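You operate a simulated robot arm through the tools that you are given. There is no shell and no other tool. Be economical: measure what you need, move in short steps, check, and stop when the job is done.

Carry out the task below with a simulated robot arm. There is one attempt and no reset: what you move stays moved.

TASK
Put things in order on the top of the tea chest. At the end: one of the gold tins from the top of the tea chest is in the black bowl; the purple can (marked "PLUM") stands where the cream card (marked "GREEN") stood; the basket of orange fritters stands where the purple can stood; the cream card stands on top of the green stone; whatever was shut is shut again. Leave all else as you found it, and nothing knocked over.

The check looks at the end state, three seconds after you hand in, the way a careful person would. Anything else that was tipped, shoved, dropped, spilled or broken makes it a failure.

THE ROBOT
A 7-joint arm with a two-finger parallel gripper, fixed in place. Base frame: the origin is at the foot of the arm, x ahead of it, y to its left, z up; the work surface is at about z = 0. Units: cm, degrees, N and s.
With the tool pointing down near the work surface it reaches from about 24 to 62 cm from the base axis. Its first joint turns from -66.0 to 66.0 degrees. Payload 2.6 kg.
The TCP is the grasp point between the finger pads, 3 cm short of the fingertips. In the tool frame z runs along the fingers and y along their closing line. The gripper opens to 9.4 cm. The fingers are 2.8 cm wide and 1 cm thick; the gripper's body (5 by 9.6 cm) begins 5.5 cm behind the TCP.
Orientation is that of the tool frame in the base frame, as a unit quaternion [x, y, z, w]. With the fingers straight down and closing along the base's y, the tool's x points along the base's -x, its y along +y and its z along -z.

THE INTERFACE
- The arm moves only by the tool arm_command. Its argument "moves" is a list of rows, each an object of numbers (a shift or turn left out is 0, a gripper value left out holds the last): "tx", "ty", "tz": the shift along the base's x, y, z in units of 100 mm (1.0 is 100 mm); "wx", "wy", "wz": the turn, a rotation vector about the base's x, y, z in units of 60 degrees (1.0 is 60 degrees); "grip": the closure in counts, from 0 (fully open) to 255 (shut). In form: [{"tx": .., "ty": .., "tz": .., "wx": .., "wy": .., "wz": .., "grip": ..}, ...]. A call has 1 to 8 rows; each row is the pose to reach, as a shift and turn from the pose commanded when the call began. A call with a number of a shift or a turn outside -1 to 1 is refused whole. Each row takes 0.2 s and may step no farther than 5 cm and 8.6 degrees from the row before; otherwise, or with a gripper value out of range, the whole call is refused. A pose out of reach is approached as far as the arm can. The call stops where the force on the tool passes 40 N (or 10 N more than at its start, if that is more) or the arm is blocked; 0.2 s more then pass. Each finger travels about 7.2 cm/s and halts on what it meets, pressing with about 44 N; the grip force reading is that of the motor and also rises with nothing between the fingers. The clock runs only during rows and for 0.2 s after the last one: add rows that repeat a pose to give the fingers time. It gives the time, the measured TCP pose, the force on the tool (base axes), the opening and the grip force at its end, in the units of the frame above (readings bear some noise).
- Cameras (640 x 400 px; columns grow to the right, rows downward): "scene" is fixed at [3.41, 42.65, 56.44]; the picture's right is [-0.81, -0.59, 0.00], its down [-0.32, 0.44, -0.84] and it looks along [0.49, -0.68, -0.54] (base axes); focal length 322 px, centre (320, 200). "wrist" rides on the gripper at [-3.7, 0, -5.8] in the tool frame; the picture's right is [0.00, -1.00, 0.00], its down [0.97, 0.00, -0.24] and it looks along [0.24, 0.00, 0.97] (tool axes); focal length 218 px, centre (320, 200).
- grab_frame(camera): a new picture of that camera. It takes no simulated time.
- probe_pixels(camera, pixels): for up to 12 pixels [column, row] of the newest picture of that camera ("zoom" is the newest enlarged one), the place [x, y, z] in the base frame of the surface seen there, good to about 0.3 cm. It takes no simulated time.
- enlarge(camera, box): a new picture of the part [left, top, right, bottom] of that camera's present view, enlarged. It takes no simulated time.
- hand_in(): hands the job in; it is judged then, once.

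Work in short steps. Measure before you move; look again where a grasp or a placing could have gone wrong, and mend it. You have 80 turns and 54 pictures in all, those below and enlarged ones among them. Open the gripper and draw the arm clear of the work before you hand the job in, unless the task says otherwise; then end with one line.

The tools are called as a command line: name --argument value ..., lists and objects as JSON in quotes. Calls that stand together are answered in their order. arm_command: Moves the arm, as the interface text tells. Its arguments: {"type":"object","properties":{"moves":{"type":"array"}},"required":["moves"]} The other tools are called the same way: grab_frame (camera) takes a picture; probe_pixels (camera, pixels) gives the place of the surface under pixels of a picture; enlarge (camera, box) takes an enlarged picture of a part of a camera's view; hand_in () hands the job in.

At the start:

```text
time: 0.0
tcp_pos: [38.87, -10.22, 34.13]
orientation: [0.0, 1.0, 0.0, 0.001]
force: [-0.1, 1.2, -1.3]
grip_width: 9.39
grasp_force: 0.0
```

scene: 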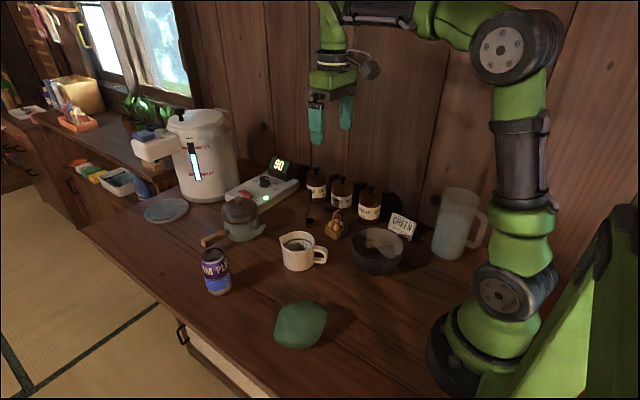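
wrist: 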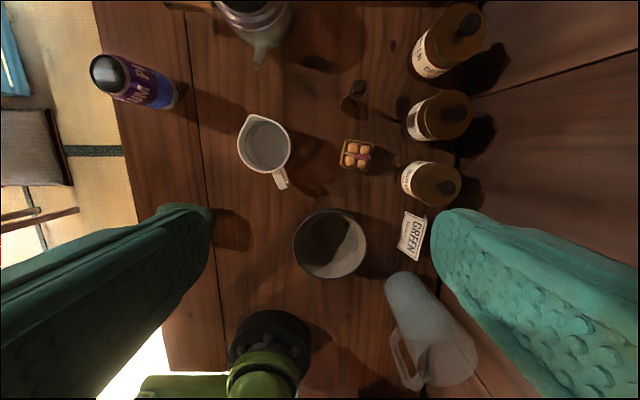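

The scene shows jars, a card at about (402,225), a fritter basket at (337,228), a can at (215,270) and a stone at (300,325). I enlarge those areas to find the gold tins.

enlarge --camera "scene" --box '[280, 150, 440, 280]'

enlarge --camera "scene" --box '[120, 90, 320, 230]'

enlarge --camera "scene" --box '[140, 220, 360, 400]'

```text
3.08 times, centred on (360, 215) of scene
```

zoom: 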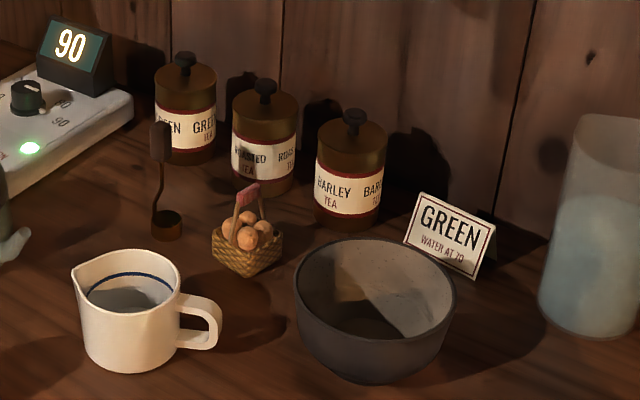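

```text
2.86 times, centred on (220, 160) of scene
```

zoom: 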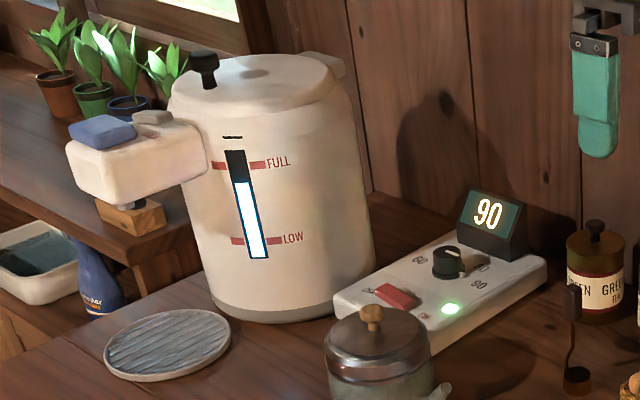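

```text
2.22 times, centred on (250, 310) of scene
```

zoom: 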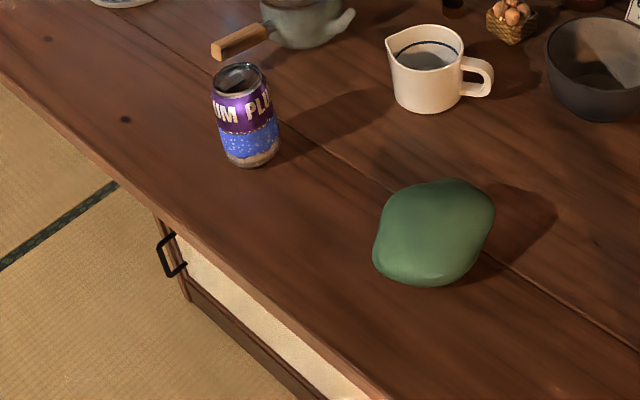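

Gold tins are the three lidded tea tins. I probe the relevant objects in both pictures.

probe_pixels --camera "wrist" --pixels '[[405, 212], [427, 219], [398, 250], [421, 261], [413, 235], [330, 243], [297, 243], [367, 243], [330, 211], [330, 277], [447, 187], [453, 107]]'

probe_pixels --camera "scene" --pixels '[[214, 252], [217, 275], [218, 293], [204, 256], [227, 256], [300, 318], [275, 330], [326, 322], [300, 302], [298, 346], [315, 310], [290, 325]]'

probe_pixels --camera "wrist" --pixels '[[355, 142], [342, 166], [368, 169], [345, 142], [372, 143], [356, 155], [108, 72], [455, 40], [437, 130], [352, 105], [357, 87], [283, 185]]'

enlarge --camera "wrist" --box '[280, 90, 480, 290]'

```text
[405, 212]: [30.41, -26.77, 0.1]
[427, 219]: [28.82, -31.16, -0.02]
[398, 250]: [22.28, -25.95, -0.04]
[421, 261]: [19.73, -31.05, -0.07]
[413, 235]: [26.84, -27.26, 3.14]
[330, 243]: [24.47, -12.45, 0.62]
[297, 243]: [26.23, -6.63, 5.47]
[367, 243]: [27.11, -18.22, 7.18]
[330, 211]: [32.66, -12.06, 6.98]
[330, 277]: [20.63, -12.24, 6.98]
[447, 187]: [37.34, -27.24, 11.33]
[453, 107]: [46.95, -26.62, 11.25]
```

```text
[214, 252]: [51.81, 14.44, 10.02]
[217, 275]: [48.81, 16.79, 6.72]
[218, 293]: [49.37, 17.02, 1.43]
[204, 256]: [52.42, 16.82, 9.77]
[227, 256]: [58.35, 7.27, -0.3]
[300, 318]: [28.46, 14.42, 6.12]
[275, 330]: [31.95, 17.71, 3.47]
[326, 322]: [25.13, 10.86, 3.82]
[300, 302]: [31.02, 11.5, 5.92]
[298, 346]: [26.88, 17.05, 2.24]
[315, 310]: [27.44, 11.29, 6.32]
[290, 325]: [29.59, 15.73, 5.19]
```

```text
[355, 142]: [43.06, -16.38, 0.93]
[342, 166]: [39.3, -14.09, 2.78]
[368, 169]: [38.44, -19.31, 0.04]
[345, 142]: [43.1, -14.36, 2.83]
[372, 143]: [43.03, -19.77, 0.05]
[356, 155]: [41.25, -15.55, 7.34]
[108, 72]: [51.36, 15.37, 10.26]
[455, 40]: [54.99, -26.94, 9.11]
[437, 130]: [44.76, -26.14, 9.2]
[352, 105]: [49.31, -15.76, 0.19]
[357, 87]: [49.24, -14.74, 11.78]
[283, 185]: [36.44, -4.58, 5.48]
```

```text
2.00 times, centred on (380, 190) of wrist
```

zoom: 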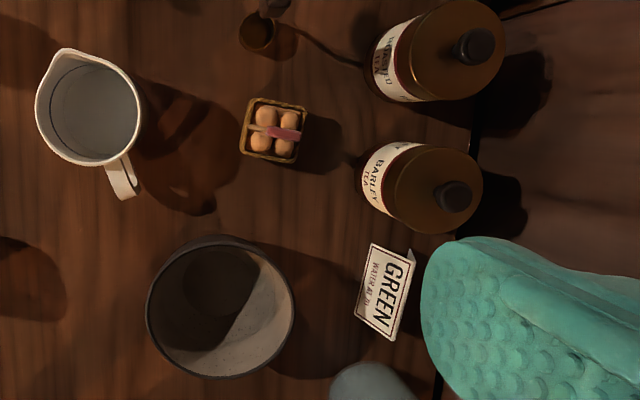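

The card is a folded tent card close to the wall. I probe its corners, the wall line and the tin edges in the enlarged wrist picture.

probe_pixels --camera "zoom" --pixels '[[376, 248], [411, 261], [394, 335], [359, 318], [385, 290], [404, 300], [412, 252], [475, 290], [410, 200], [475, 200], [434, 155], [434, 230]]'

enlarge --camera "scene" --box '[370, 190, 450, 260]'

```text
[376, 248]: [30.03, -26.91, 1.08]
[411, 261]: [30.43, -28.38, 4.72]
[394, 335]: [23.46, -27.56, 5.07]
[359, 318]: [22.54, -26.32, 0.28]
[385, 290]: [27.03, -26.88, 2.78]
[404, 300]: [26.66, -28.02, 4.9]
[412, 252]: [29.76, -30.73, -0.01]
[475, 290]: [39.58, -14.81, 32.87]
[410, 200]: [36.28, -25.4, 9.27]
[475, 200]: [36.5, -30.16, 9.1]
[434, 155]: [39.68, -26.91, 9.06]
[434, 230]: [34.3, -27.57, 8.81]
```

```text
5.71 times, centred on (410, 225) of scene
```

zoom: 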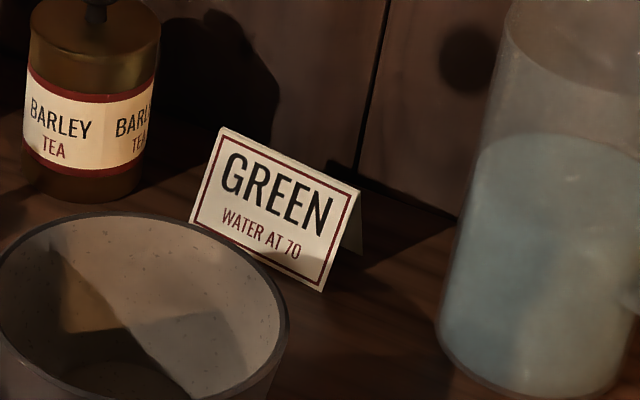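

Card is about 7.5 cm long along x, 5.2 high, ridge at y≈-28. I look at the stone from above: move the TCP to about (33,14,25) in free air.

arm_command --moves '[{"tx": -0.1, "ty": 0.4, "tz": -0.15}, {"tx": -0.2, "ty": 0.8, "tz": -0.3}, {"tx": -0.3, "ty": 1.0, "tz": -0.4}]'

arm_command --moves '[{"tx": -0.1, "ty": 0.4, "tz": -0.15}, {"tx": -0.2, "ty": 0.8, "tz": -0.3}, {"tx": -0.3, "ty": 1.0, "tz": -0.4}]'

arm_command --moves '[{"ty": 0.4}, {"ty": 0.4}]'

grab_frame --camera "wrist"

```text
time: 0.8
tcp_pos: [35.88, -0.27, 30.04]
orientation: [0.0, 1.0, -0.001, 0.0]
force: [-0.1, -0.3, -0.7]
grip_width: 9.38
grasp_force: 0.0
```

```text
time: 1.6
tcp_pos: [32.91, 9.57, 26.16]
orientation: [0.0, 1.0, 0.0, 0.0]
force: [0.3, -0.6, -0.1]
grip_width: 9.39
grasp_force: 0.0
```

```text
time: 2.2
tcp_pos: [32.92, 13.6, 26.04]
orientation: [0.0, 1.0, 0.0, 0.0]
force: [-0.4, 0.4, -0.3]
grip_width: 9.39
grasp_force: 0.0
```

```text
46 pictures are left
```

wrist: 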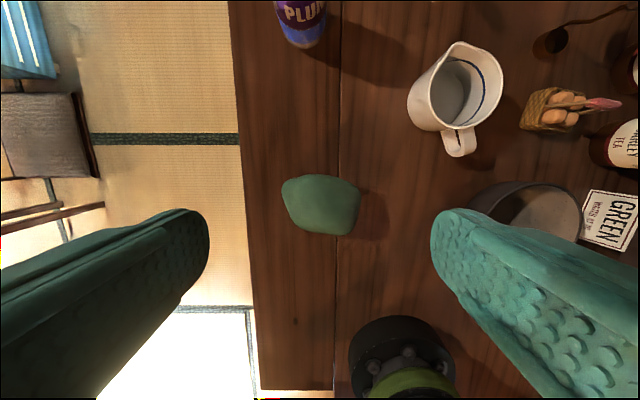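

The stone spans (282..360, 174..235). I map its top with a grid of probes.

probe_pixels --camera "wrist" --pixels '[[285, 185], [300, 180], [320, 178], [340, 182], [354, 192], [295, 200], [310, 200], [325, 200], [340, 200], [352, 205], [290, 212], [340, 172]]'

probe_pixels --camera "wrist" --pixels '[[300, 190], [320, 190], [340, 190], [300, 212], [312, 212], [325, 212], [340, 215], [350, 222], [310, 224], [325, 224], [340, 228], [325, 233]]'

enlarge --camera "wrist" --box '[270, 160, 370, 250]'

```text
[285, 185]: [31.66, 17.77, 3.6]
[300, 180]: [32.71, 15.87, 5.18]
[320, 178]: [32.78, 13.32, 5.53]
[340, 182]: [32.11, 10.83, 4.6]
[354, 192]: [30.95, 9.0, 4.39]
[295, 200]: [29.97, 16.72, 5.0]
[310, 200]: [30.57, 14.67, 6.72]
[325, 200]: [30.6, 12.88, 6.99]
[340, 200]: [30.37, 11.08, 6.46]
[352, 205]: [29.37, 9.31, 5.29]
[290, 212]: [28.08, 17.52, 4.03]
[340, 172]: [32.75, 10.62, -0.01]
```

```text
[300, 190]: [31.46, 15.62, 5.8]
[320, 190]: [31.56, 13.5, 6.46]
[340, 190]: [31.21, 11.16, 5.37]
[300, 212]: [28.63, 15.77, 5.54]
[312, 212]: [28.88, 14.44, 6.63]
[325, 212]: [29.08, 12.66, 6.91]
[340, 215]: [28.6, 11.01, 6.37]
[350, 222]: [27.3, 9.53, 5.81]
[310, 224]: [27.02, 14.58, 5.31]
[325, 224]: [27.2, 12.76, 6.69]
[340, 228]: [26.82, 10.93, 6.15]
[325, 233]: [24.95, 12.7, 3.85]
```

```text
4.44 times, centred on (320, 205) of wrist
```

zoom: 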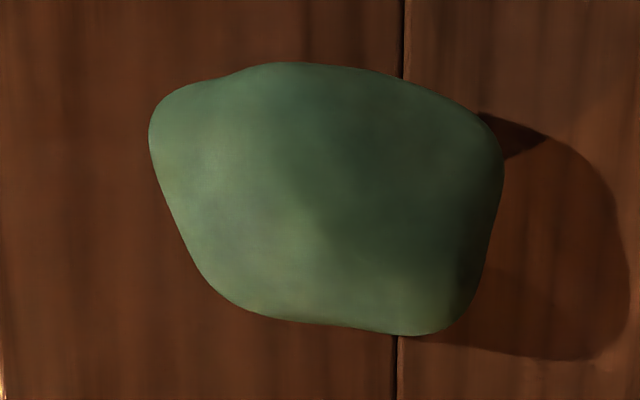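

Stone's top is near (29.3,12.7), z≈6.9, flat along x. I now go over the card, turning the tool by about -90° so the fingers can take its ends.

arm_command --moves '[{"ty": -0.33, "wz": -0.14}, {"ty": -0.66, "wz": -0.28}, {"ty": -1.0, "wz": -0.4}]'

arm_command --moves '[{"ty": -0.33, "wz": -0.14}, {"ty": -0.66, "wz": -0.28}, {"ty": -1.0, "wz": -0.4}]'

arm_command --moves '[{"tx": -0.1, "ty": -0.33, "wz": -0.14}, {"tx": -0.2, "ty": -0.66, "wz": -0.28}, {"tx": -0.4, "ty": -1.0, "wz": -0.4}]'

arm_command --moves '[{"tx": -0.1, "wz": -0.14}, {"tx": -0.2, "wz": -0.28}, {"tx": -0.2, "wz": -0.3}]'

grab_frame --camera "wrist"

```text
time: 3.0
tcp_pos: [32.89, 3.58, 26.09]
orientation: [0.208, 0.978, 0.0, -0.001]
force: [0.2, -0.1, 0.3]
grip_width: 9.39
grasp_force: 0.0
```

```text
time: 3.8
tcp_pos: [32.86, -6.36, 26.03]
orientation: [0.408, 0.913, 0.0, 0.001]
force: [-0.1, -0.6, 0.2]
grip_width: 9.39
grasp_force: 0.0
```

```text
time: 4.6
tcp_pos: [28.85, -16.17, 26.09]
orientation: [0.588, 0.809, 0.0, 0.0]
force: [0.3, -0.4, 0.3]
grip_width: 9.39
grasp_force: 0.0
```

```text
time: 5.4
tcp_pos: [26.66, -16.25, 26.24]
orientation: [0.708, 0.706, 0.0, 0.0]
force: [0.1, 0.5, 0.3]
grip_width: 9.39
grasp_force: 0.1
```

```text
44 pictures are left
```

wrist: 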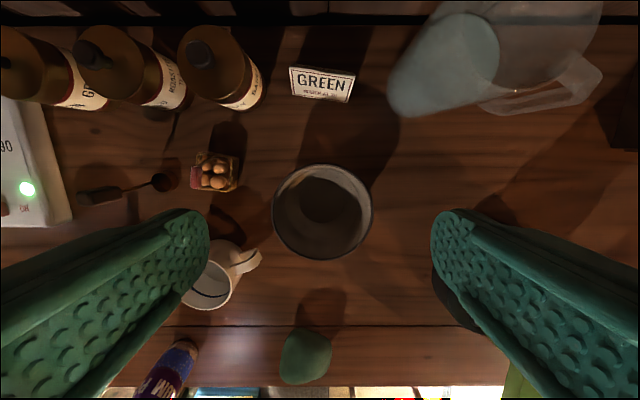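

The card is at (290..354, 66..102), jug's left edge near (392,95), wall line at row ~20. I probe these.

probe_pixels --camera "wrist" --pixels '[[292, 68], [354, 74], [293, 95], [347, 101], [323, 71], [393, 95], [415, 116], [450, 30], [340, 23], [340, 8], [320, 84], [405, 50]]'

enlarge --camera "wrist" --box '[160, 0, 420, 130]'

```text
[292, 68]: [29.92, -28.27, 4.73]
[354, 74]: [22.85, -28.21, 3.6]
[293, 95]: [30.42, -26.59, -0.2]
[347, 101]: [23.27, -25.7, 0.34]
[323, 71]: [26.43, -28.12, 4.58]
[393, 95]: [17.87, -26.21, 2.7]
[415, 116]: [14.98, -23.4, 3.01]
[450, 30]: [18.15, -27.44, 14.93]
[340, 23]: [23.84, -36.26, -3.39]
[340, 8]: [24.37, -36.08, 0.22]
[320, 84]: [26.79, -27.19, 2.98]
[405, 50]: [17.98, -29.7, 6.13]
```

```text
2.46 times, centred on (290, 65) of wrist
```

zoom: 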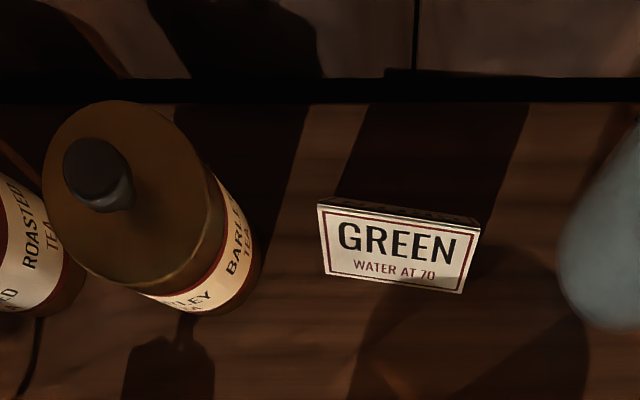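

Clearances: jug edge x≈18–19, tin x≥34, wall y≈-36; card centre (26.6,-28.0), yaw about -6°. I move above it and go down partway.

arm_command --moves '[{"ty": -0.4, "wz": -0.1}, {"ty": -0.8, "wz": -0.1}, {"ty": -1.0, "wz": -0.1}]'

arm_command --moves '[{"ty": -0.17, "tz": -0.4}, {"ty": -0.17, "tz": -0.8}, {"ty": -0.17, "tz": -1.0}, {"ty": -0.17, "tz": -1.0}]'

grab_frame --camera "wrist"

grab_frame --camera "scene"

```text
time: 6.2
tcp_pos: [26.77, -26.25, 25.93]
orientation: [0.743, 0.669, 0.0, 0.0]
force: [-0.1, 0.8, -0.2]
grip_width: 9.36
grasp_force: 0.1
```

```text
time: 7.2
tcp_pos: [26.83, -27.91, 16.06]
orientation: [0.743, 0.67, 0.0, 0.0]
force: [0.2, -0.1, -0.4]
grip_width: 9.38
grasp_force: 0.1
```

```text
42 pictures are left
```

wrist: 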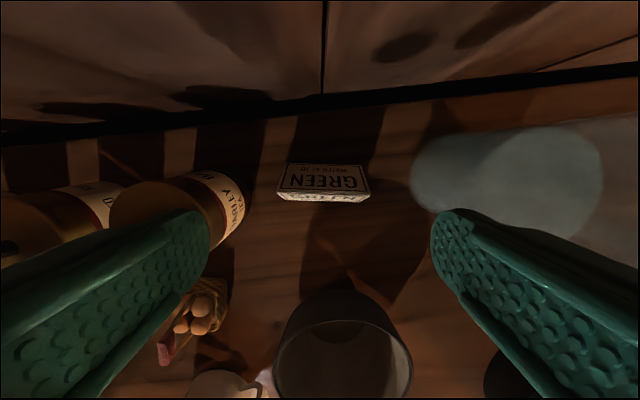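

```text
41 pictures are left
```

scene: 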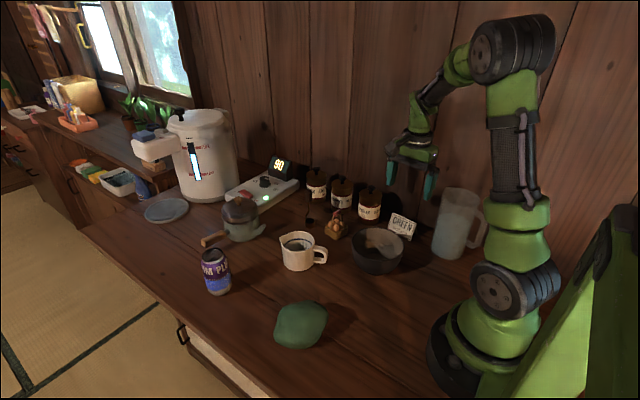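

Both fingers straddle the card with room. I probe the ridge ends and back foot from this side.

probe_pixels --camera "wrist" --pixels '[[280, 196], [366, 198], [290, 166], [366, 182], [362, 168], [322, 193], [322, 166], [282, 182]]'

enlarge --camera "wrist" --box '[260, 150, 390, 220]'

```text
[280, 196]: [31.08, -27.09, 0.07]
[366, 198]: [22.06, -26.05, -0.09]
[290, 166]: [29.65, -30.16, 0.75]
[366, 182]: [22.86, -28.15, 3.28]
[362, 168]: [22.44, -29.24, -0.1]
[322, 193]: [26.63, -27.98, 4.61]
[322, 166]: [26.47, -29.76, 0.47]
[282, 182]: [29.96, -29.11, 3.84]
```

```text
4.92 times, centred on (325, 185) of wrist
```

zoom: 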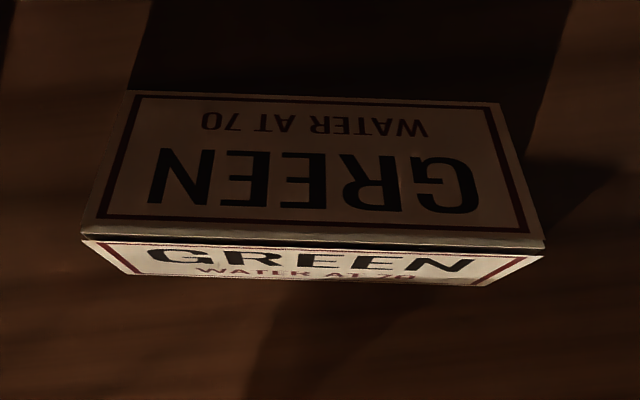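

Card is aligned with the tool (ridge level in the picture); centre (26.45,-28.05). I descend to z≈4.2.

arm_command --moves '[{"tx": -0.03, "ty": -0.015, "tz": -0.4}, {"tx": -0.03, "ty": -0.015, "tz": -0.8}, {"tx": -0.03, "ty": -0.015, "tz": -1.0}]'

arm_command --moves '[{"tz": -0.1}, {"tz": -0.185}, {"tz": -0.185}, {"tz": -0.185, "grip": 80}, {"tz": -0.185, "grip": 80}, {"tz": -0.185, "grip": 80}, {"tz": -0.185, "grip": 80}]'

grab_frame --camera "wrist"

```text
time: 8.0
tcp_pos: [26.57, -28.19, 6.09]
orientation: [0.742, 0.67, 0.0, 0.0]
force: [0.7, 0.4, -0.5]
grip_width: 9.38
grasp_force: 0.0
```

```text
time: 9.6
tcp_pos: [26.59, -28.14, 4.18]
orientation: [0.743, 0.669, -0.001, 0.0]
force: [-0.9, -0.1, -1.3]
grip_width: 7.32
grasp_force: 44.3
```

```text
39 pictures are left
```

wrist: 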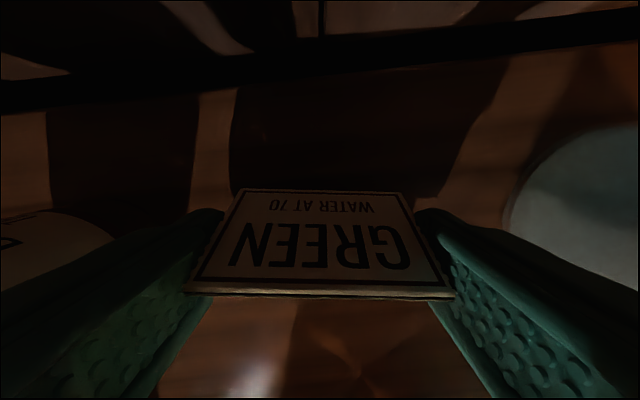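

Held firmly at 7.32 cm. I lift straight up, then carry toward the stone at z≈23.

arm_command --moves '[{"tz": 0.2}, {"tz": 0.5}, {"tz": 1.0}]'

arm_command --moves '[{"tz": 0.4}, {"tz": 0.8, "ty": 0.2}, {"tz": 0.9, "ty": 0.6, "wz": 0.05}, {"tz": 0.9, "ty": 1.0, "wz": 0.1}]'

arm_command --moves '[{"ty": 0.4}, {"ty": 0.8}, {"ty": 1.0}]'

arm_command --moves '[{"tx": 0.1, "ty": 0.4}, {"tx": 0.2, "ty": 0.8}, {"tx": 0.26, "ty": 1.0}]'

arm_command --moves '[{"ty": 0.4}, {"ty": 0.8}, {"ty": 1.0}, {"ty": 1.0}]'

grab_frame --camera "scene"

```text
time: 10.4
tcp_pos: [26.54, -27.94, 14.32]
orientation: [0.743, 0.67, 0.0, 0.0]
force: [-0.1, 0.1, 0.0]
grip_width: 7.34
grasp_force: 43.6
```

```text
time: 11.4
tcp_pos: [26.2, -18.17, 23.28]
orientation: [0.706, 0.708, 0.0, 0.0]
force: [-0.1, 0.4, -0.8]
grip_width: 7.3
grasp_force: 44.4
```

```text
time: 12.2
tcp_pos: [26.43, -8.08, 23.12]
orientation: [0.707, 0.707, 0.0, 0.0]
force: [0.3, 0.2, 0.6]
grip_width: 7.3
grasp_force: 44.1
```

```text
time: 13.0
tcp_pos: [29.2, 1.83, 23.21]
orientation: [0.707, 0.708, 0.0, 0.0]
force: [-0.8, -0.5, 0.1]
grip_width: 7.3
grasp_force: 44.1
```

```text
time: 14.0
tcp_pos: [29.09, 11.85, 23.09]
orientation: [0.707, 0.707, 0.0, 0.001]
force: [-0.3, -0.3, 1.4]
grip_width: 7.3
grasp_force: 44.4
```

```text
38 pictures are left
```

scene: 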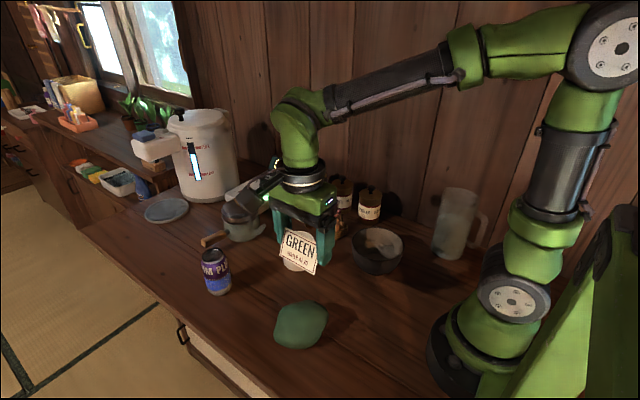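

The card hangs above the stone. I shift to y≈13.0 and lower to a bottom height just above the stone (z≈11.6).

arm_command --moves '[{"ty": 0.11, "tz": -0.3}, {"ty": 0.11, "tz": -0.7}, {"ty": 0.11, "tz": -1.0}]'

arm_command --moves '[{"tz": -0.1}, {"tz": -0.15}, {"tz": -0.15}]'

enlarge --camera "scene" --box '[240, 230, 370, 360]'

```text
time: 14.8
tcp_pos: [29.2, 12.79, 13.24]
orientation: [0.707, 0.707, 0.001, 0.0]
force: [-0.7, -0.1, -0.2]
grip_width: 7.35
grasp_force: 43.8
```

```text
time: 15.6
tcp_pos: [29.15, 12.95, 11.66]
orientation: [0.707, 0.707, 0.0, 0.0]
force: [0.2, 0.2, -0.2]
grip_width: 7.32
grasp_force: 43.9
```

```text
3.08 times, centred on (305, 295) of scene
```

zoom: 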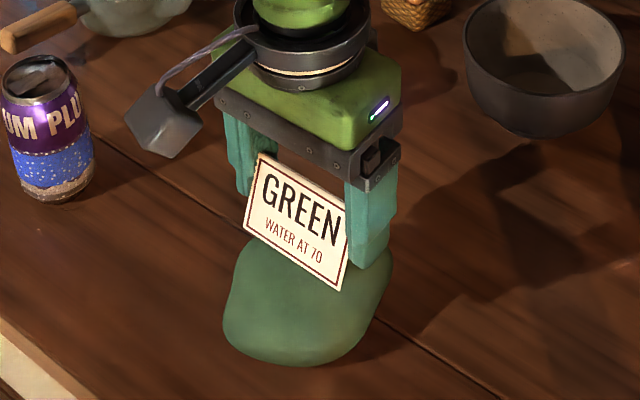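

There is also a box-like attachment on the gripper's tool +x side (zoom 165,130); I probe it for later clearance, and lower 0.5 cm.

probe_pixels --camera "zoom" --pixels '[[160, 110], [165, 155], [130, 115], [200, 125], [180, 100], [230, 60], [300, 265], [255, 245], [335, 288]]'

arm_command --moves '[{"tz": -0.03}, {"tz": -0.05}, {"tz": -0.05}]'

```text
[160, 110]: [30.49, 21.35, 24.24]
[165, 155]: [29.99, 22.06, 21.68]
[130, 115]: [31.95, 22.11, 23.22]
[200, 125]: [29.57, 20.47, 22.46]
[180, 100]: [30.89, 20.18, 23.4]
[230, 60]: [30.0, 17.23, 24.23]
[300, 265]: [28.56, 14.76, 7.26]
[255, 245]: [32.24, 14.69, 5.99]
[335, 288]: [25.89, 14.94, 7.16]
```

```text
time: 16.4
tcp_pos: [29.1, 12.92, 11.3]
orientation: [0.707, 0.707, 0.0, 0.0]
force: [0.9, 0.1, 0.6]
grip_width: 7.32
grasp_force: 44.3
```

No contact yet at 11.3 (bottom ≈7.1). Lowering in small steps.

arm_command --moves '[{"tz": -0.02}, {"tz": -0.03}, {"tz": -0.03}]'

arm_command --moves '[{"tz": -0.02}, {"tz": -0.02}]'

```text
time: 17.2
tcp_pos: [29.26, 12.96, 11.0]
orientation: [0.708, 0.707, 0.001, 0.0]
force: [-6.1, -5.2, 33.8]
grip_width: 7.34
grasp_force: 44.3
```

```text
time: 17.8
tcp_pos: [29.46, 12.98, 10.87]
orientation: [0.706, 0.708, 0.002, 0.001]
force: [0.5, 0.0, 34.5]
grip_width: 7.31
grasp_force: 43.9
```

Contact (34 N). I ease back up about 0.15 cm and look.

arm_command --moves '[{"tz": 0.01}, {"tz": 0.015}]'

enlarge --camera "scene" --box '[250, 260, 350, 350]'

grab_frame --camera "wrist"

```text
time: 18.4
tcp_pos: [29.03, 13.06, 10.93]
orientation: [0.707, 0.707, 0.0, -0.001]
force: [5.9, 1.9, 11.4]
grip_width: 7.32
grasp_force: 43.7
```

```text
4.44 times, centred on (300, 305) of scene
```

zoom: 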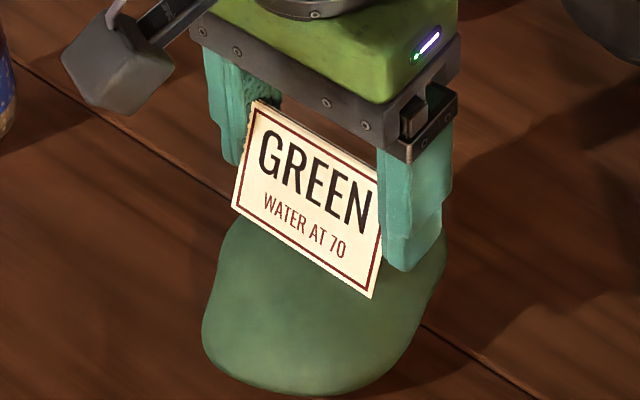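

```text
35 pictures are left
```

wrist: 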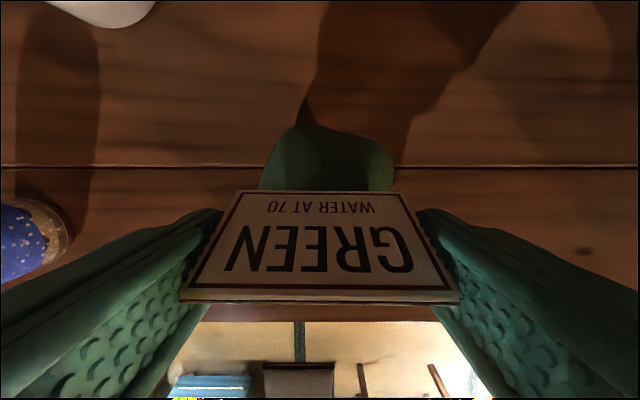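

Light contact remains. I open just slightly (to ~8 cm) so the fingers still guard the card, and look.

arm_command --moves '[{"grip": 40}, {"grip": 40}, {"grip": 40}, {"grip": 40}]'

enlarge --camera "scene" --box '[250, 260, 350, 350]'

grab_frame --camera "wrist"

```text
time: 19.4
tcp_pos: [29.1, 13.03, 10.85]
orientation: [0.707, 0.707, 0.0, 0.0]
force: [-0.5, -0.2, -0.5]
grip_width: 7.93
grasp_force: 0.0
```

```text
4.44 times, centred on (300, 305) of scene
```

zoom: 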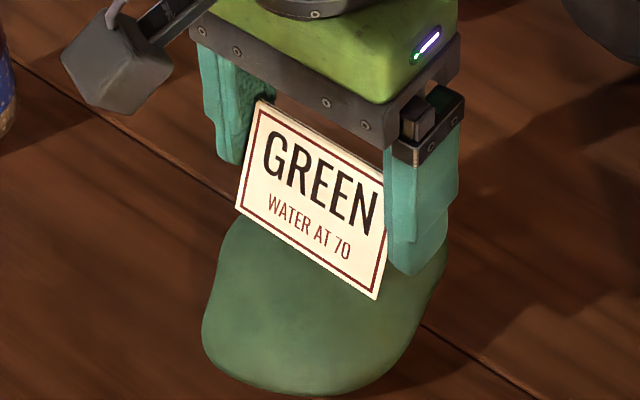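

```text
33 pictures are left
```

wrist: 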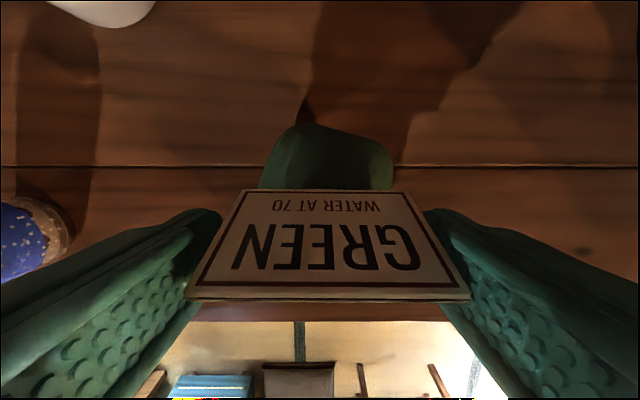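

The card stands, with a slight settle. I open fully and wait to see whether it stays by itself.

arm_command --moves '[{"grip": 0}, {"grip": 0}, {"grip": 0}, {"grip": 0}, {"grip": 0}, {"grip": 0}, {"grip": 0}]'

enlarge --camera "scene" --box '[250, 260, 350, 350]'

```text
time: 21.0
tcp_pos: [29.18, 13.01, 10.9]
orientation: [0.707, 0.707, 0.0, 0.0]
force: [0.2, 0.1, 0.2]
grip_width: 9.38
grasp_force: 0.1
```

```text
4.44 times, centred on (300, 305) of scene
```

zoom: 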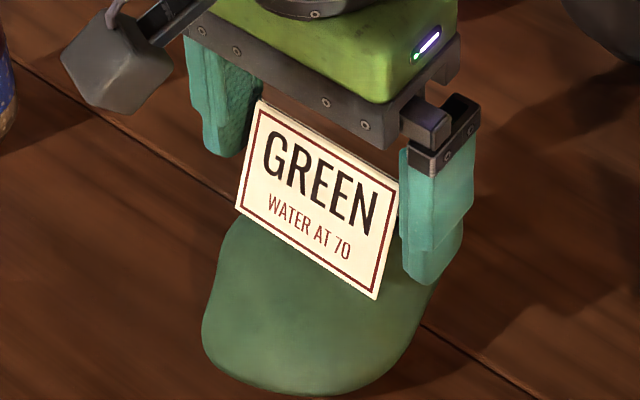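

The card stands by itself on the stone. I rise straight up, then go over to the can at about (51,15).

arm_command --moves '[{"tz": 0.2}, {"tz": 0.6}, {"tz": 1.0}]'

arm_command --moves '[{"tz": 0.3, "tx": 0.1}, {"tz": 0.4, "tx": 0.5}, {"tz": 0.4, "tx": 1.0}]'

arm_command --moves '[{"tx": 0.5}, {"tx": 1.0, "ty": 0.1}, {"tx": 1.0, "ty": 0.15}]'

grab_frame --camera "wrist"

grab_frame --camera "scene"

```text
time: 21.8
tcp_pos: [29.05, 13.16, 20.97]
orientation: [0.707, 0.707, 0.0, -0.001]
force: [0.2, 0.2, 0.2]
grip_width: 9.41
grasp_force: 0.0
```

```text
time: 22.6
tcp_pos: [39.11, 12.79, 24.75]
orientation: [0.707, 0.707, 0.0, 0.0]
force: [0.2, -0.3, 0.0]
grip_width: 9.41
grasp_force: 0.1
```

```text
refused: row 2 steps farther than a row can; nothing moved
```

```text
31 pictures are left
```

wrist: 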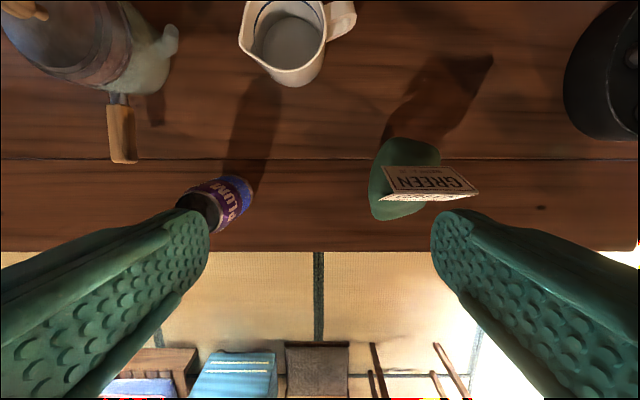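

```text
30 pictures are left
```

scene: 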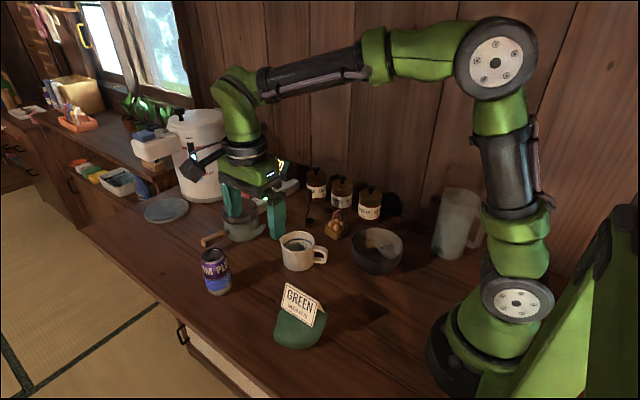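

The card is still in place. I repeat the last move with legal steps.

arm_command --moves '[{"tx": 0.45, "ty": 0.05}, {"tx": 0.9, "ty": 0.1}, {"tx": 1.0, "ty": 0.1}]'

grab_frame --camera "wrist"

```text
time: 23.4
tcp_pos: [49.31, 13.95, 24.86]
orientation: [0.706, 0.708, 0.0, 0.0]
force: [0.1, -0.2, -0.2]
grip_width: 9.41
grasp_force: 0.1
```

```text
29 pictures are left
```

wrist: 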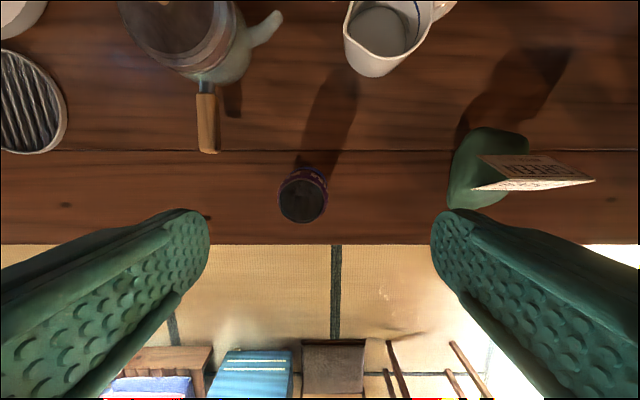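

The can top is at about (302,200), close to centred. I probe its rim and its foot.

enlarge --camera "wrist" --box '[260, 150, 340, 240]'

probe_pixels --camera "wrist" --pixels '[[281, 200], [325, 200], [302, 182], [302, 221], [302, 200], [310, 170], [286, 215], [319, 215], [215, 145], [110, 150], [302, 243]]'

```text
4.44 times, centred on (300, 195) of wrist
```

zoom: 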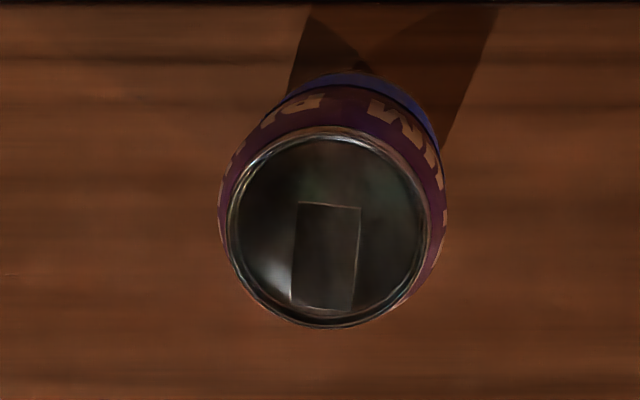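

```text
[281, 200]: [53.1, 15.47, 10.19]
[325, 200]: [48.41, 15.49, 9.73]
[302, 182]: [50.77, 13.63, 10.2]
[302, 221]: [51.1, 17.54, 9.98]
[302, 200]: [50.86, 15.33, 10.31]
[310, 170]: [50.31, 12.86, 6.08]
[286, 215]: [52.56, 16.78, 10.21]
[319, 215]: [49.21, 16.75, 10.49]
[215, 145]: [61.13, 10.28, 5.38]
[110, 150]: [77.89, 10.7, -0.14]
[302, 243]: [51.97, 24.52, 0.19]
```

Can axis ≈ (50.8,15.55), top z 10.3, radius ≈2.6. I centre on it and descend to TCP z≈6, then close.

arm_command --moves '[{"tx": 0.15, "ty": 0.16, "tz": -0.3}, {"tx": 0.15, "ty": 0.16, "tz": -0.7}, {"tx": 0.15, "ty": 0.16, "tz": -1.0}, {"tx": 0.15, "ty": 0.16, "tz": -1.0}]'

arm_command --moves '[{"tz": -0.3}, {"tz": -0.6}, {"tz": -0.88}, {"tz": -0.88}]'

grab_frame --camera "wrist"

```text
time: 24.4
tcp_pos: [50.61, 15.47, 14.73]
orientation: [0.707, 0.707, 0.0, 0.0]
force: [-0.4, 0.1, 0.5]
grip_width: 9.41
grasp_force: 0.1
```

```text
time: 25.4
tcp_pos: [50.83, 15.55, 5.81]
orientation: [0.707, 0.707, 0.0, 0.0]
force: [0.7, 0.0, 0.0]
grip_width: 9.4
grasp_force: 0.0
```

```text
27 pictures are left
```

wrist: 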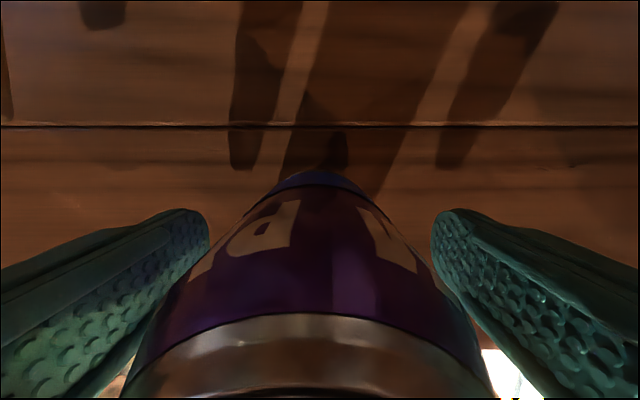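

The can is centred between the fingers. I close, then lift.

arm_command --moves '[{"grip": 160}, {"grip": 160}, {"grip": 160}, {"grip": 160}, {"grip": 160}]'

arm_command --moves '[{"tz": 0.2}, {"tz": 0.5}, {"tz": 1.0}]'

arm_command --moves '[{"tz": 0.3, "tx": -0.2, "ty": -0.2}, {"tz": 0.5, "tx": -0.5, "ty": -0.5}, {"tz": 0.5, "tx": -0.6, "ty": -0.9}]'

arm_command --moves '[{"tx": -0.2, "ty": -0.3}, {"tx": -0.4, "ty": -0.6}, {"tx": -0.6, "ty": -0.95}]'

grab_frame --camera "scene"

```text
time: 26.6
tcp_pos: [50.83, 15.42, 5.83]
orientation: [0.707, 0.708, 0.0, 0.0]
force: [0.7, 0.1, 0.6]
grip_width: 5.2
grasp_force: 44.0
```

```text
time: 27.4
tcp_pos: [50.73, 15.54, 15.99]
orientation: [0.707, 0.707, 0.0, 0.0]
force: [-0.9, 0.0, -2.2]
grip_width: 5.24
grasp_force: 44.3
```

```text
time: 28.2
tcp_pos: [44.55, 6.96, 21.14]
orientation: [0.706, 0.708, 0.0, 0.0]
force: [-0.1, 0.4, -2.6]
grip_width: 5.21
grasp_force: 44.4
```

```text
time: 29.0
tcp_pos: [38.64, -2.88, 20.92]
orientation: [0.707, 0.708, 0.0, 0.001]
force: [-0.2, 0.1, -1.9]
grip_width: 5.24
grasp_force: 44.0
```

```text
26 pictures are left
```

scene: 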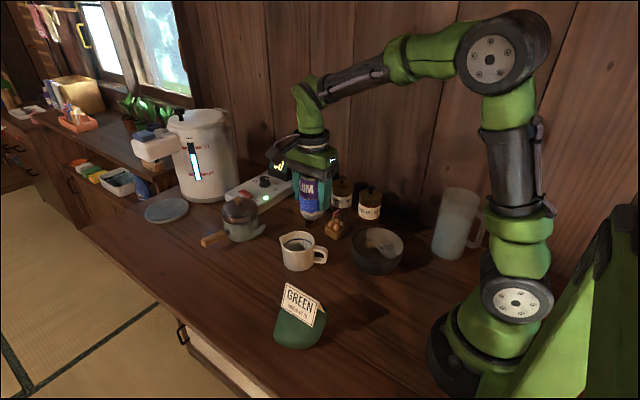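

Can held upright; its bottom is ~15 cm up, above everything on the way. I carry it to (26.5,-28.05).

arm_command --moves '[{"tx": -0.2, "ty": -0.35}, {"tx": -0.4, "ty": -0.7}, {"tx": -0.6, "ty": -1.0}]'

arm_command --moves '[{"tx": -0.2, "ty": -0.35}, {"tx": -0.4, "ty": -0.7}, {"tx": -0.6, "ty": -1.0}]'

arm_command --moves '[{"tx": -0.02, "ty": -0.3}, {"tx": -0.02, "ty": -0.52}, {"tx": -0.02, "ty": -0.52}]'

grab_frame --camera "wrist"

```text
time: 29.8
tcp_pos: [32.81, -13.05, 21.1]
orientation: [0.707, 0.707, 0.0, 0.001]
force: [-0.6, 0.3, -2.5]
grip_width: 5.23
grasp_force: 44.2
```

```text
time: 30.6
tcp_pos: [26.73, -22.92, 21.24]
orientation: [0.707, 0.708, 0.0, 0.0]
force: [0.6, 0.4, -1.5]
grip_width: 5.22
grasp_force: 44.2
```

```text
time: 31.4
tcp_pos: [26.7, -28.19, 21.14]
orientation: [0.707, 0.707, 0.0, 0.0]
force: [-0.6, -0.6, -2.3]
grip_width: 5.26
grasp_force: 43.6
```

```text
25 pictures are left
```

wrist: 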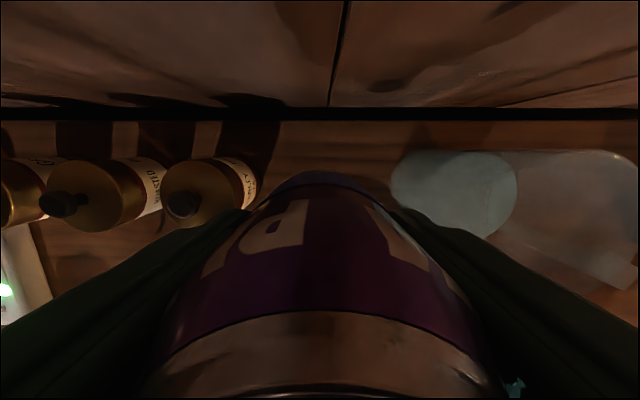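

Clear of jug and tins. I lower to just above the surface.

arm_command --moves '[{"tx": -0.01, "ty": 0.01, "tz": -0.4}, {"tx": -0.01, "ty": 0.01, "tz": -0.8}, {"tx": -0.01, "ty": 0.01, "tz": -1.0}]'

arm_command --moves '[{"tz": -0.25}, {"tz": -0.4}, {"tz": -0.5}, {"tz": -0.5}]'

arm_command --moves '[{"tz": -0.02}, {"tz": -0.03}]'

```text
time: 32.2
tcp_pos: [26.38, -27.83, 11.0]
orientation: [0.707, 0.707, 0.0, 0.0]
force: [0.0, 0.4, -2.0]
grip_width: 5.24
grasp_force: 44.0
```

```text
time: 33.2
tcp_pos: [26.33, -28.0, 6.05]
orientation: [0.707, 0.708, 0.001, 0.001]
force: [0.7, 0.2, -1.8]
grip_width: 5.23
grasp_force: 43.9
```

```text
time: 33.8
tcp_pos: [26.36, -27.92, 5.83]
orientation: [0.708, 0.707, 0.0, 0.0]
force: [-1.6, -0.2, 1.2]
grip_width: 5.22
grasp_force: 44.5
```

Touching down (z force flipped to +1.2 N at z 5.83, same as at pick-up). I release to ~8 cm and rise.

arm_command --moves '[{"grip": 40}, {"grip": 40}, {"grip": 40}, {"grip": 40}]'

arm_command --moves '[{"tz": 0.2}, {"tz": 0.6}, {"tz": 1.0}]'

arm_command --moves '[{"tz": 0.4}, {"tz": 0.6, "ty": 0.2}, {"tz": 0.6, "ty": 0.5, "tx": 0.3, "grip": 0}, {"tz": 0.6, "ty": 0.6, "tx": 0.7}, {"tz": 0.6, "ty": 0.6, "tx": 1.0}]'

grab_frame --camera "wrist"

grab_frame --camera "scene"

```text
time: 34.8
tcp_pos: [26.37, -27.97, 5.83]
orientation: [0.707, 0.707, 0.0, 0.0]
force: [0.1, 0.1, -0.4]
grip_width: 7.92
grasp_force: 0.0
```

```text
time: 35.6
tcp_pos: [26.18, -28.1, 15.67]
orientation: [0.707, 0.707, -0.001, -0.001]
force: [-0.1, -0.7, -0.6]
grip_width: 7.91
grasp_force: 0.0
```

```text
time: 36.8
tcp_pos: [36.42, -22.06, 21.72]
orientation: [0.707, 0.707, -0.001, -0.001]
force: [-0.7, -0.7, -0.5]
grip_width: 9.42
grasp_force: 0.0
```

```text
24 pictures are left
```

wrist: 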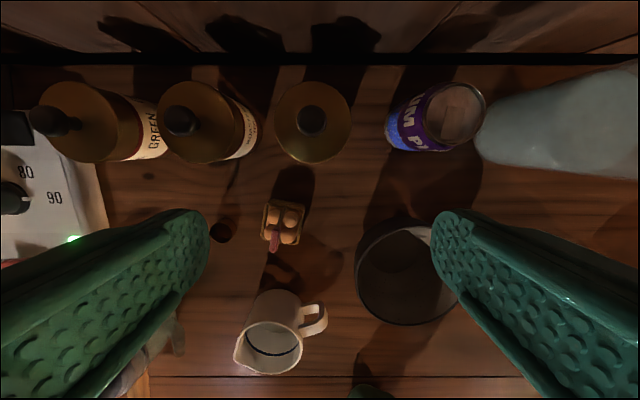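

```text
23 pictures are left
```

scene: 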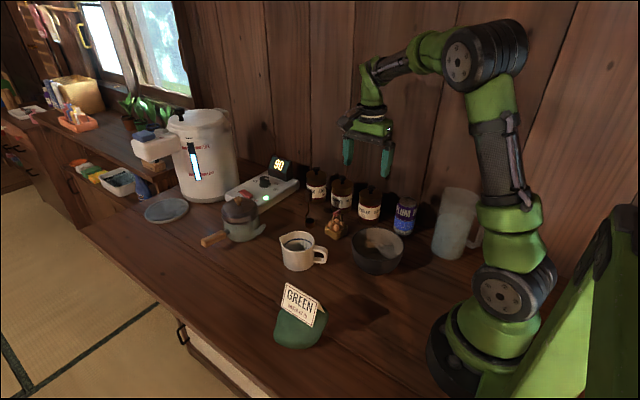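

The can stands at the card's old place. Now the basket at (284,222) in the wrist view; I enlarge both views of it.

enlarge --camera "wrist" --box '[200, 160, 360, 300]'

probe_pixels --camera "zoom" --pixels '[[270, 165], [425, 190], [405, 340], [255, 310], [298, 325], [340, 185], [340, 250], [95, 280], [140, 300], [300, 355], [480, 410], [415, 260]]'

enlarge --camera "scene" --box '[290, 170, 380, 260]'

probe_pixels --camera "zoom" --pixels '[[130, 265], [130, 240], [145, 345], [100, 350], [320, 275], [335, 320], [395, 455], [275, 410], [345, 290], [300, 430], [120, 300], [365, 350]]'

```text
2.86 times, centred on (280, 230) of wrist
```

zoom: 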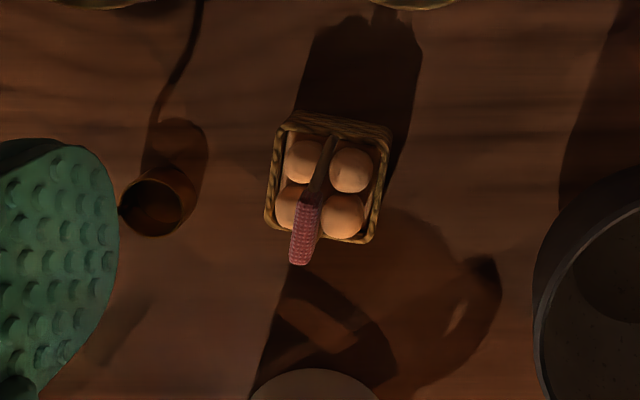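

```text
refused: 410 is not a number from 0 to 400
```

```text
4.44 times, centred on (335, 215) of scene
```

zoom: 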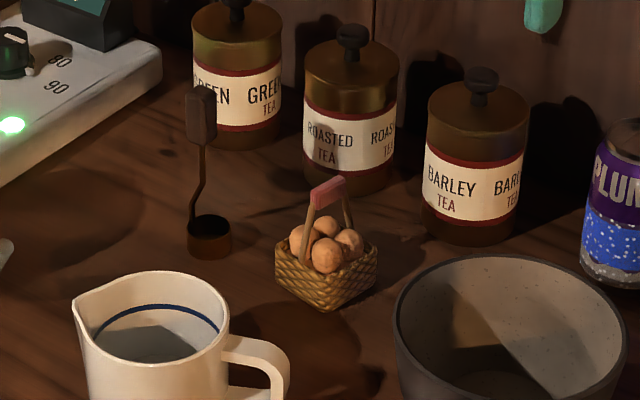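

```text
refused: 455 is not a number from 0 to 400
```

I re-probe with pixel positions in the wrist picture and the newest scene zoom.

probe_pixels --camera "wrist" --pixels '[[268, 202], [303, 208], [297, 243], [262, 237], [276, 232], [273.5, 250], [280, 215], [290, 236], [222, 230], [211, 230], [265, 220], [300, 225]]'

probe_pixels --camera "zoom" --pixels '[[318, 195], [343, 182], [305, 240], [350, 220], [325, 305], [280, 255], [375, 255], [205, 95], [205, 130], [208, 250], [325, 285], [197, 200]]'

```text
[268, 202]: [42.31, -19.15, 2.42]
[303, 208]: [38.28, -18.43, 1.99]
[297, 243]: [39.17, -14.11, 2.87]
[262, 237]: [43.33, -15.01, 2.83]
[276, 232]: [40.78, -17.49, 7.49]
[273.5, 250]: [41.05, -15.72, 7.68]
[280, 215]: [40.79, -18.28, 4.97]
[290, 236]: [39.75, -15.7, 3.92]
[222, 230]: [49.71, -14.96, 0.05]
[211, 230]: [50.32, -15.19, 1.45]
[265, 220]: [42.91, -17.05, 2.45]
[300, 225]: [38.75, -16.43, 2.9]
```

```text
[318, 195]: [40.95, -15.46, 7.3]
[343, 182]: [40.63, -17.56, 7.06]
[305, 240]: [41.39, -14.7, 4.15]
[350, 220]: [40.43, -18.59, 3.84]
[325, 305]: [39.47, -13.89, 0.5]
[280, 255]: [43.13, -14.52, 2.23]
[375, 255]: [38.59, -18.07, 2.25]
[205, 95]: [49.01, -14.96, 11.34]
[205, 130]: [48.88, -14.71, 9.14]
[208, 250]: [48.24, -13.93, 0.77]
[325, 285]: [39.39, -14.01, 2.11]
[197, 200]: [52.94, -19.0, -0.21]
```

Handle's pink grip is centred at (40.85,-16.55), z≈7.5, running along y with a -13° yaw. I move above with the fingers half open and yaw -13°.

arm_command --moves '[{"tx": 0.2, "ty": 0.25, "wz": -0.1, "grip": 130}, {"tx": 0.44, "ty": 0.55, "wz": -0.217}, {"tx": 0.44, "ty": 0.55, "tz": -0.4, "wz": -0.217}, {"tx": 0.44, "ty": 0.55, "tz": -0.6, "wz": -0.217}, {"tx": 0.44, "ty": 0.55, "tz": -0.6, "wz": -0.217}]'

grab_frame --camera "wrist"

enlarge --camera "scene" --box '[270, 130, 400, 260]'

```text
time: 38.0
tcp_pos: [40.7, -16.58, 15.82]
orientation: [0.782, 0.623, 0.0, 0.0]
force: [0.4, 0.3, -0.8]
grip_width: 4.61
grasp_force: 0.1
```

```text
20 pictures are left
```

wrist: 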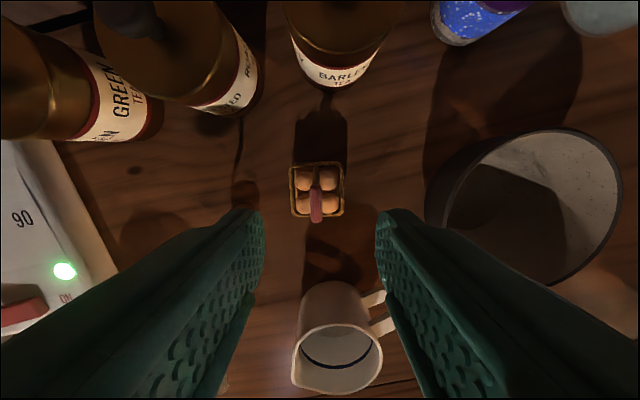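

```text
3.08 times, centred on (335, 195) of scene
```

zoom: 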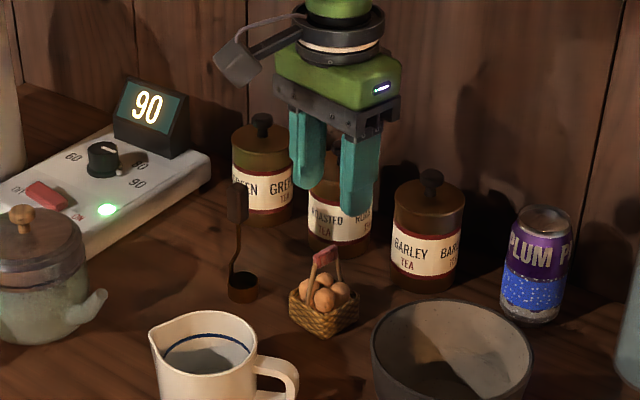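

Aligned: the handle runs vertically at column ~317. I descend to z≈7.9 and close.

arm_command --moves '[{"tx": 0.01, "tz": -0.4}, {"tx": 0.01, "tz": -0.65}, {"tx": 0.01, "tz": -0.79}, {"tx": 0.01, "tz": -0.79}]'

enlarge --camera "scene" --box '[290, 170, 380, 250]'

```text
time: 39.0
tcp_pos: [40.85, -16.32, 7.93]
orientation: [0.782, 0.623, 0.001, -0.001]
force: [-0.4, -0.3, -0.3]
grip_width: 4.63
grasp_force: 0.1
```

```text
5.00 times, centred on (335, 210) of scene
```

zoom: 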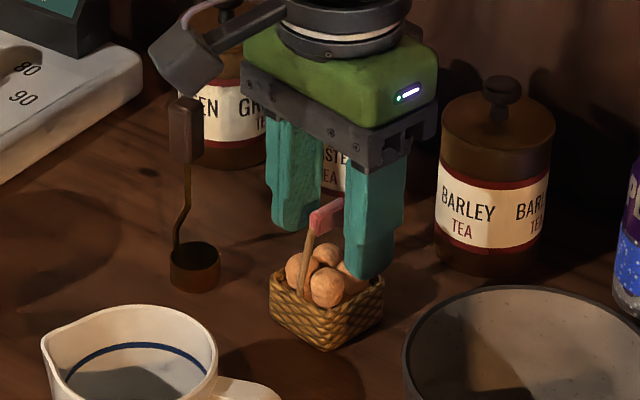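

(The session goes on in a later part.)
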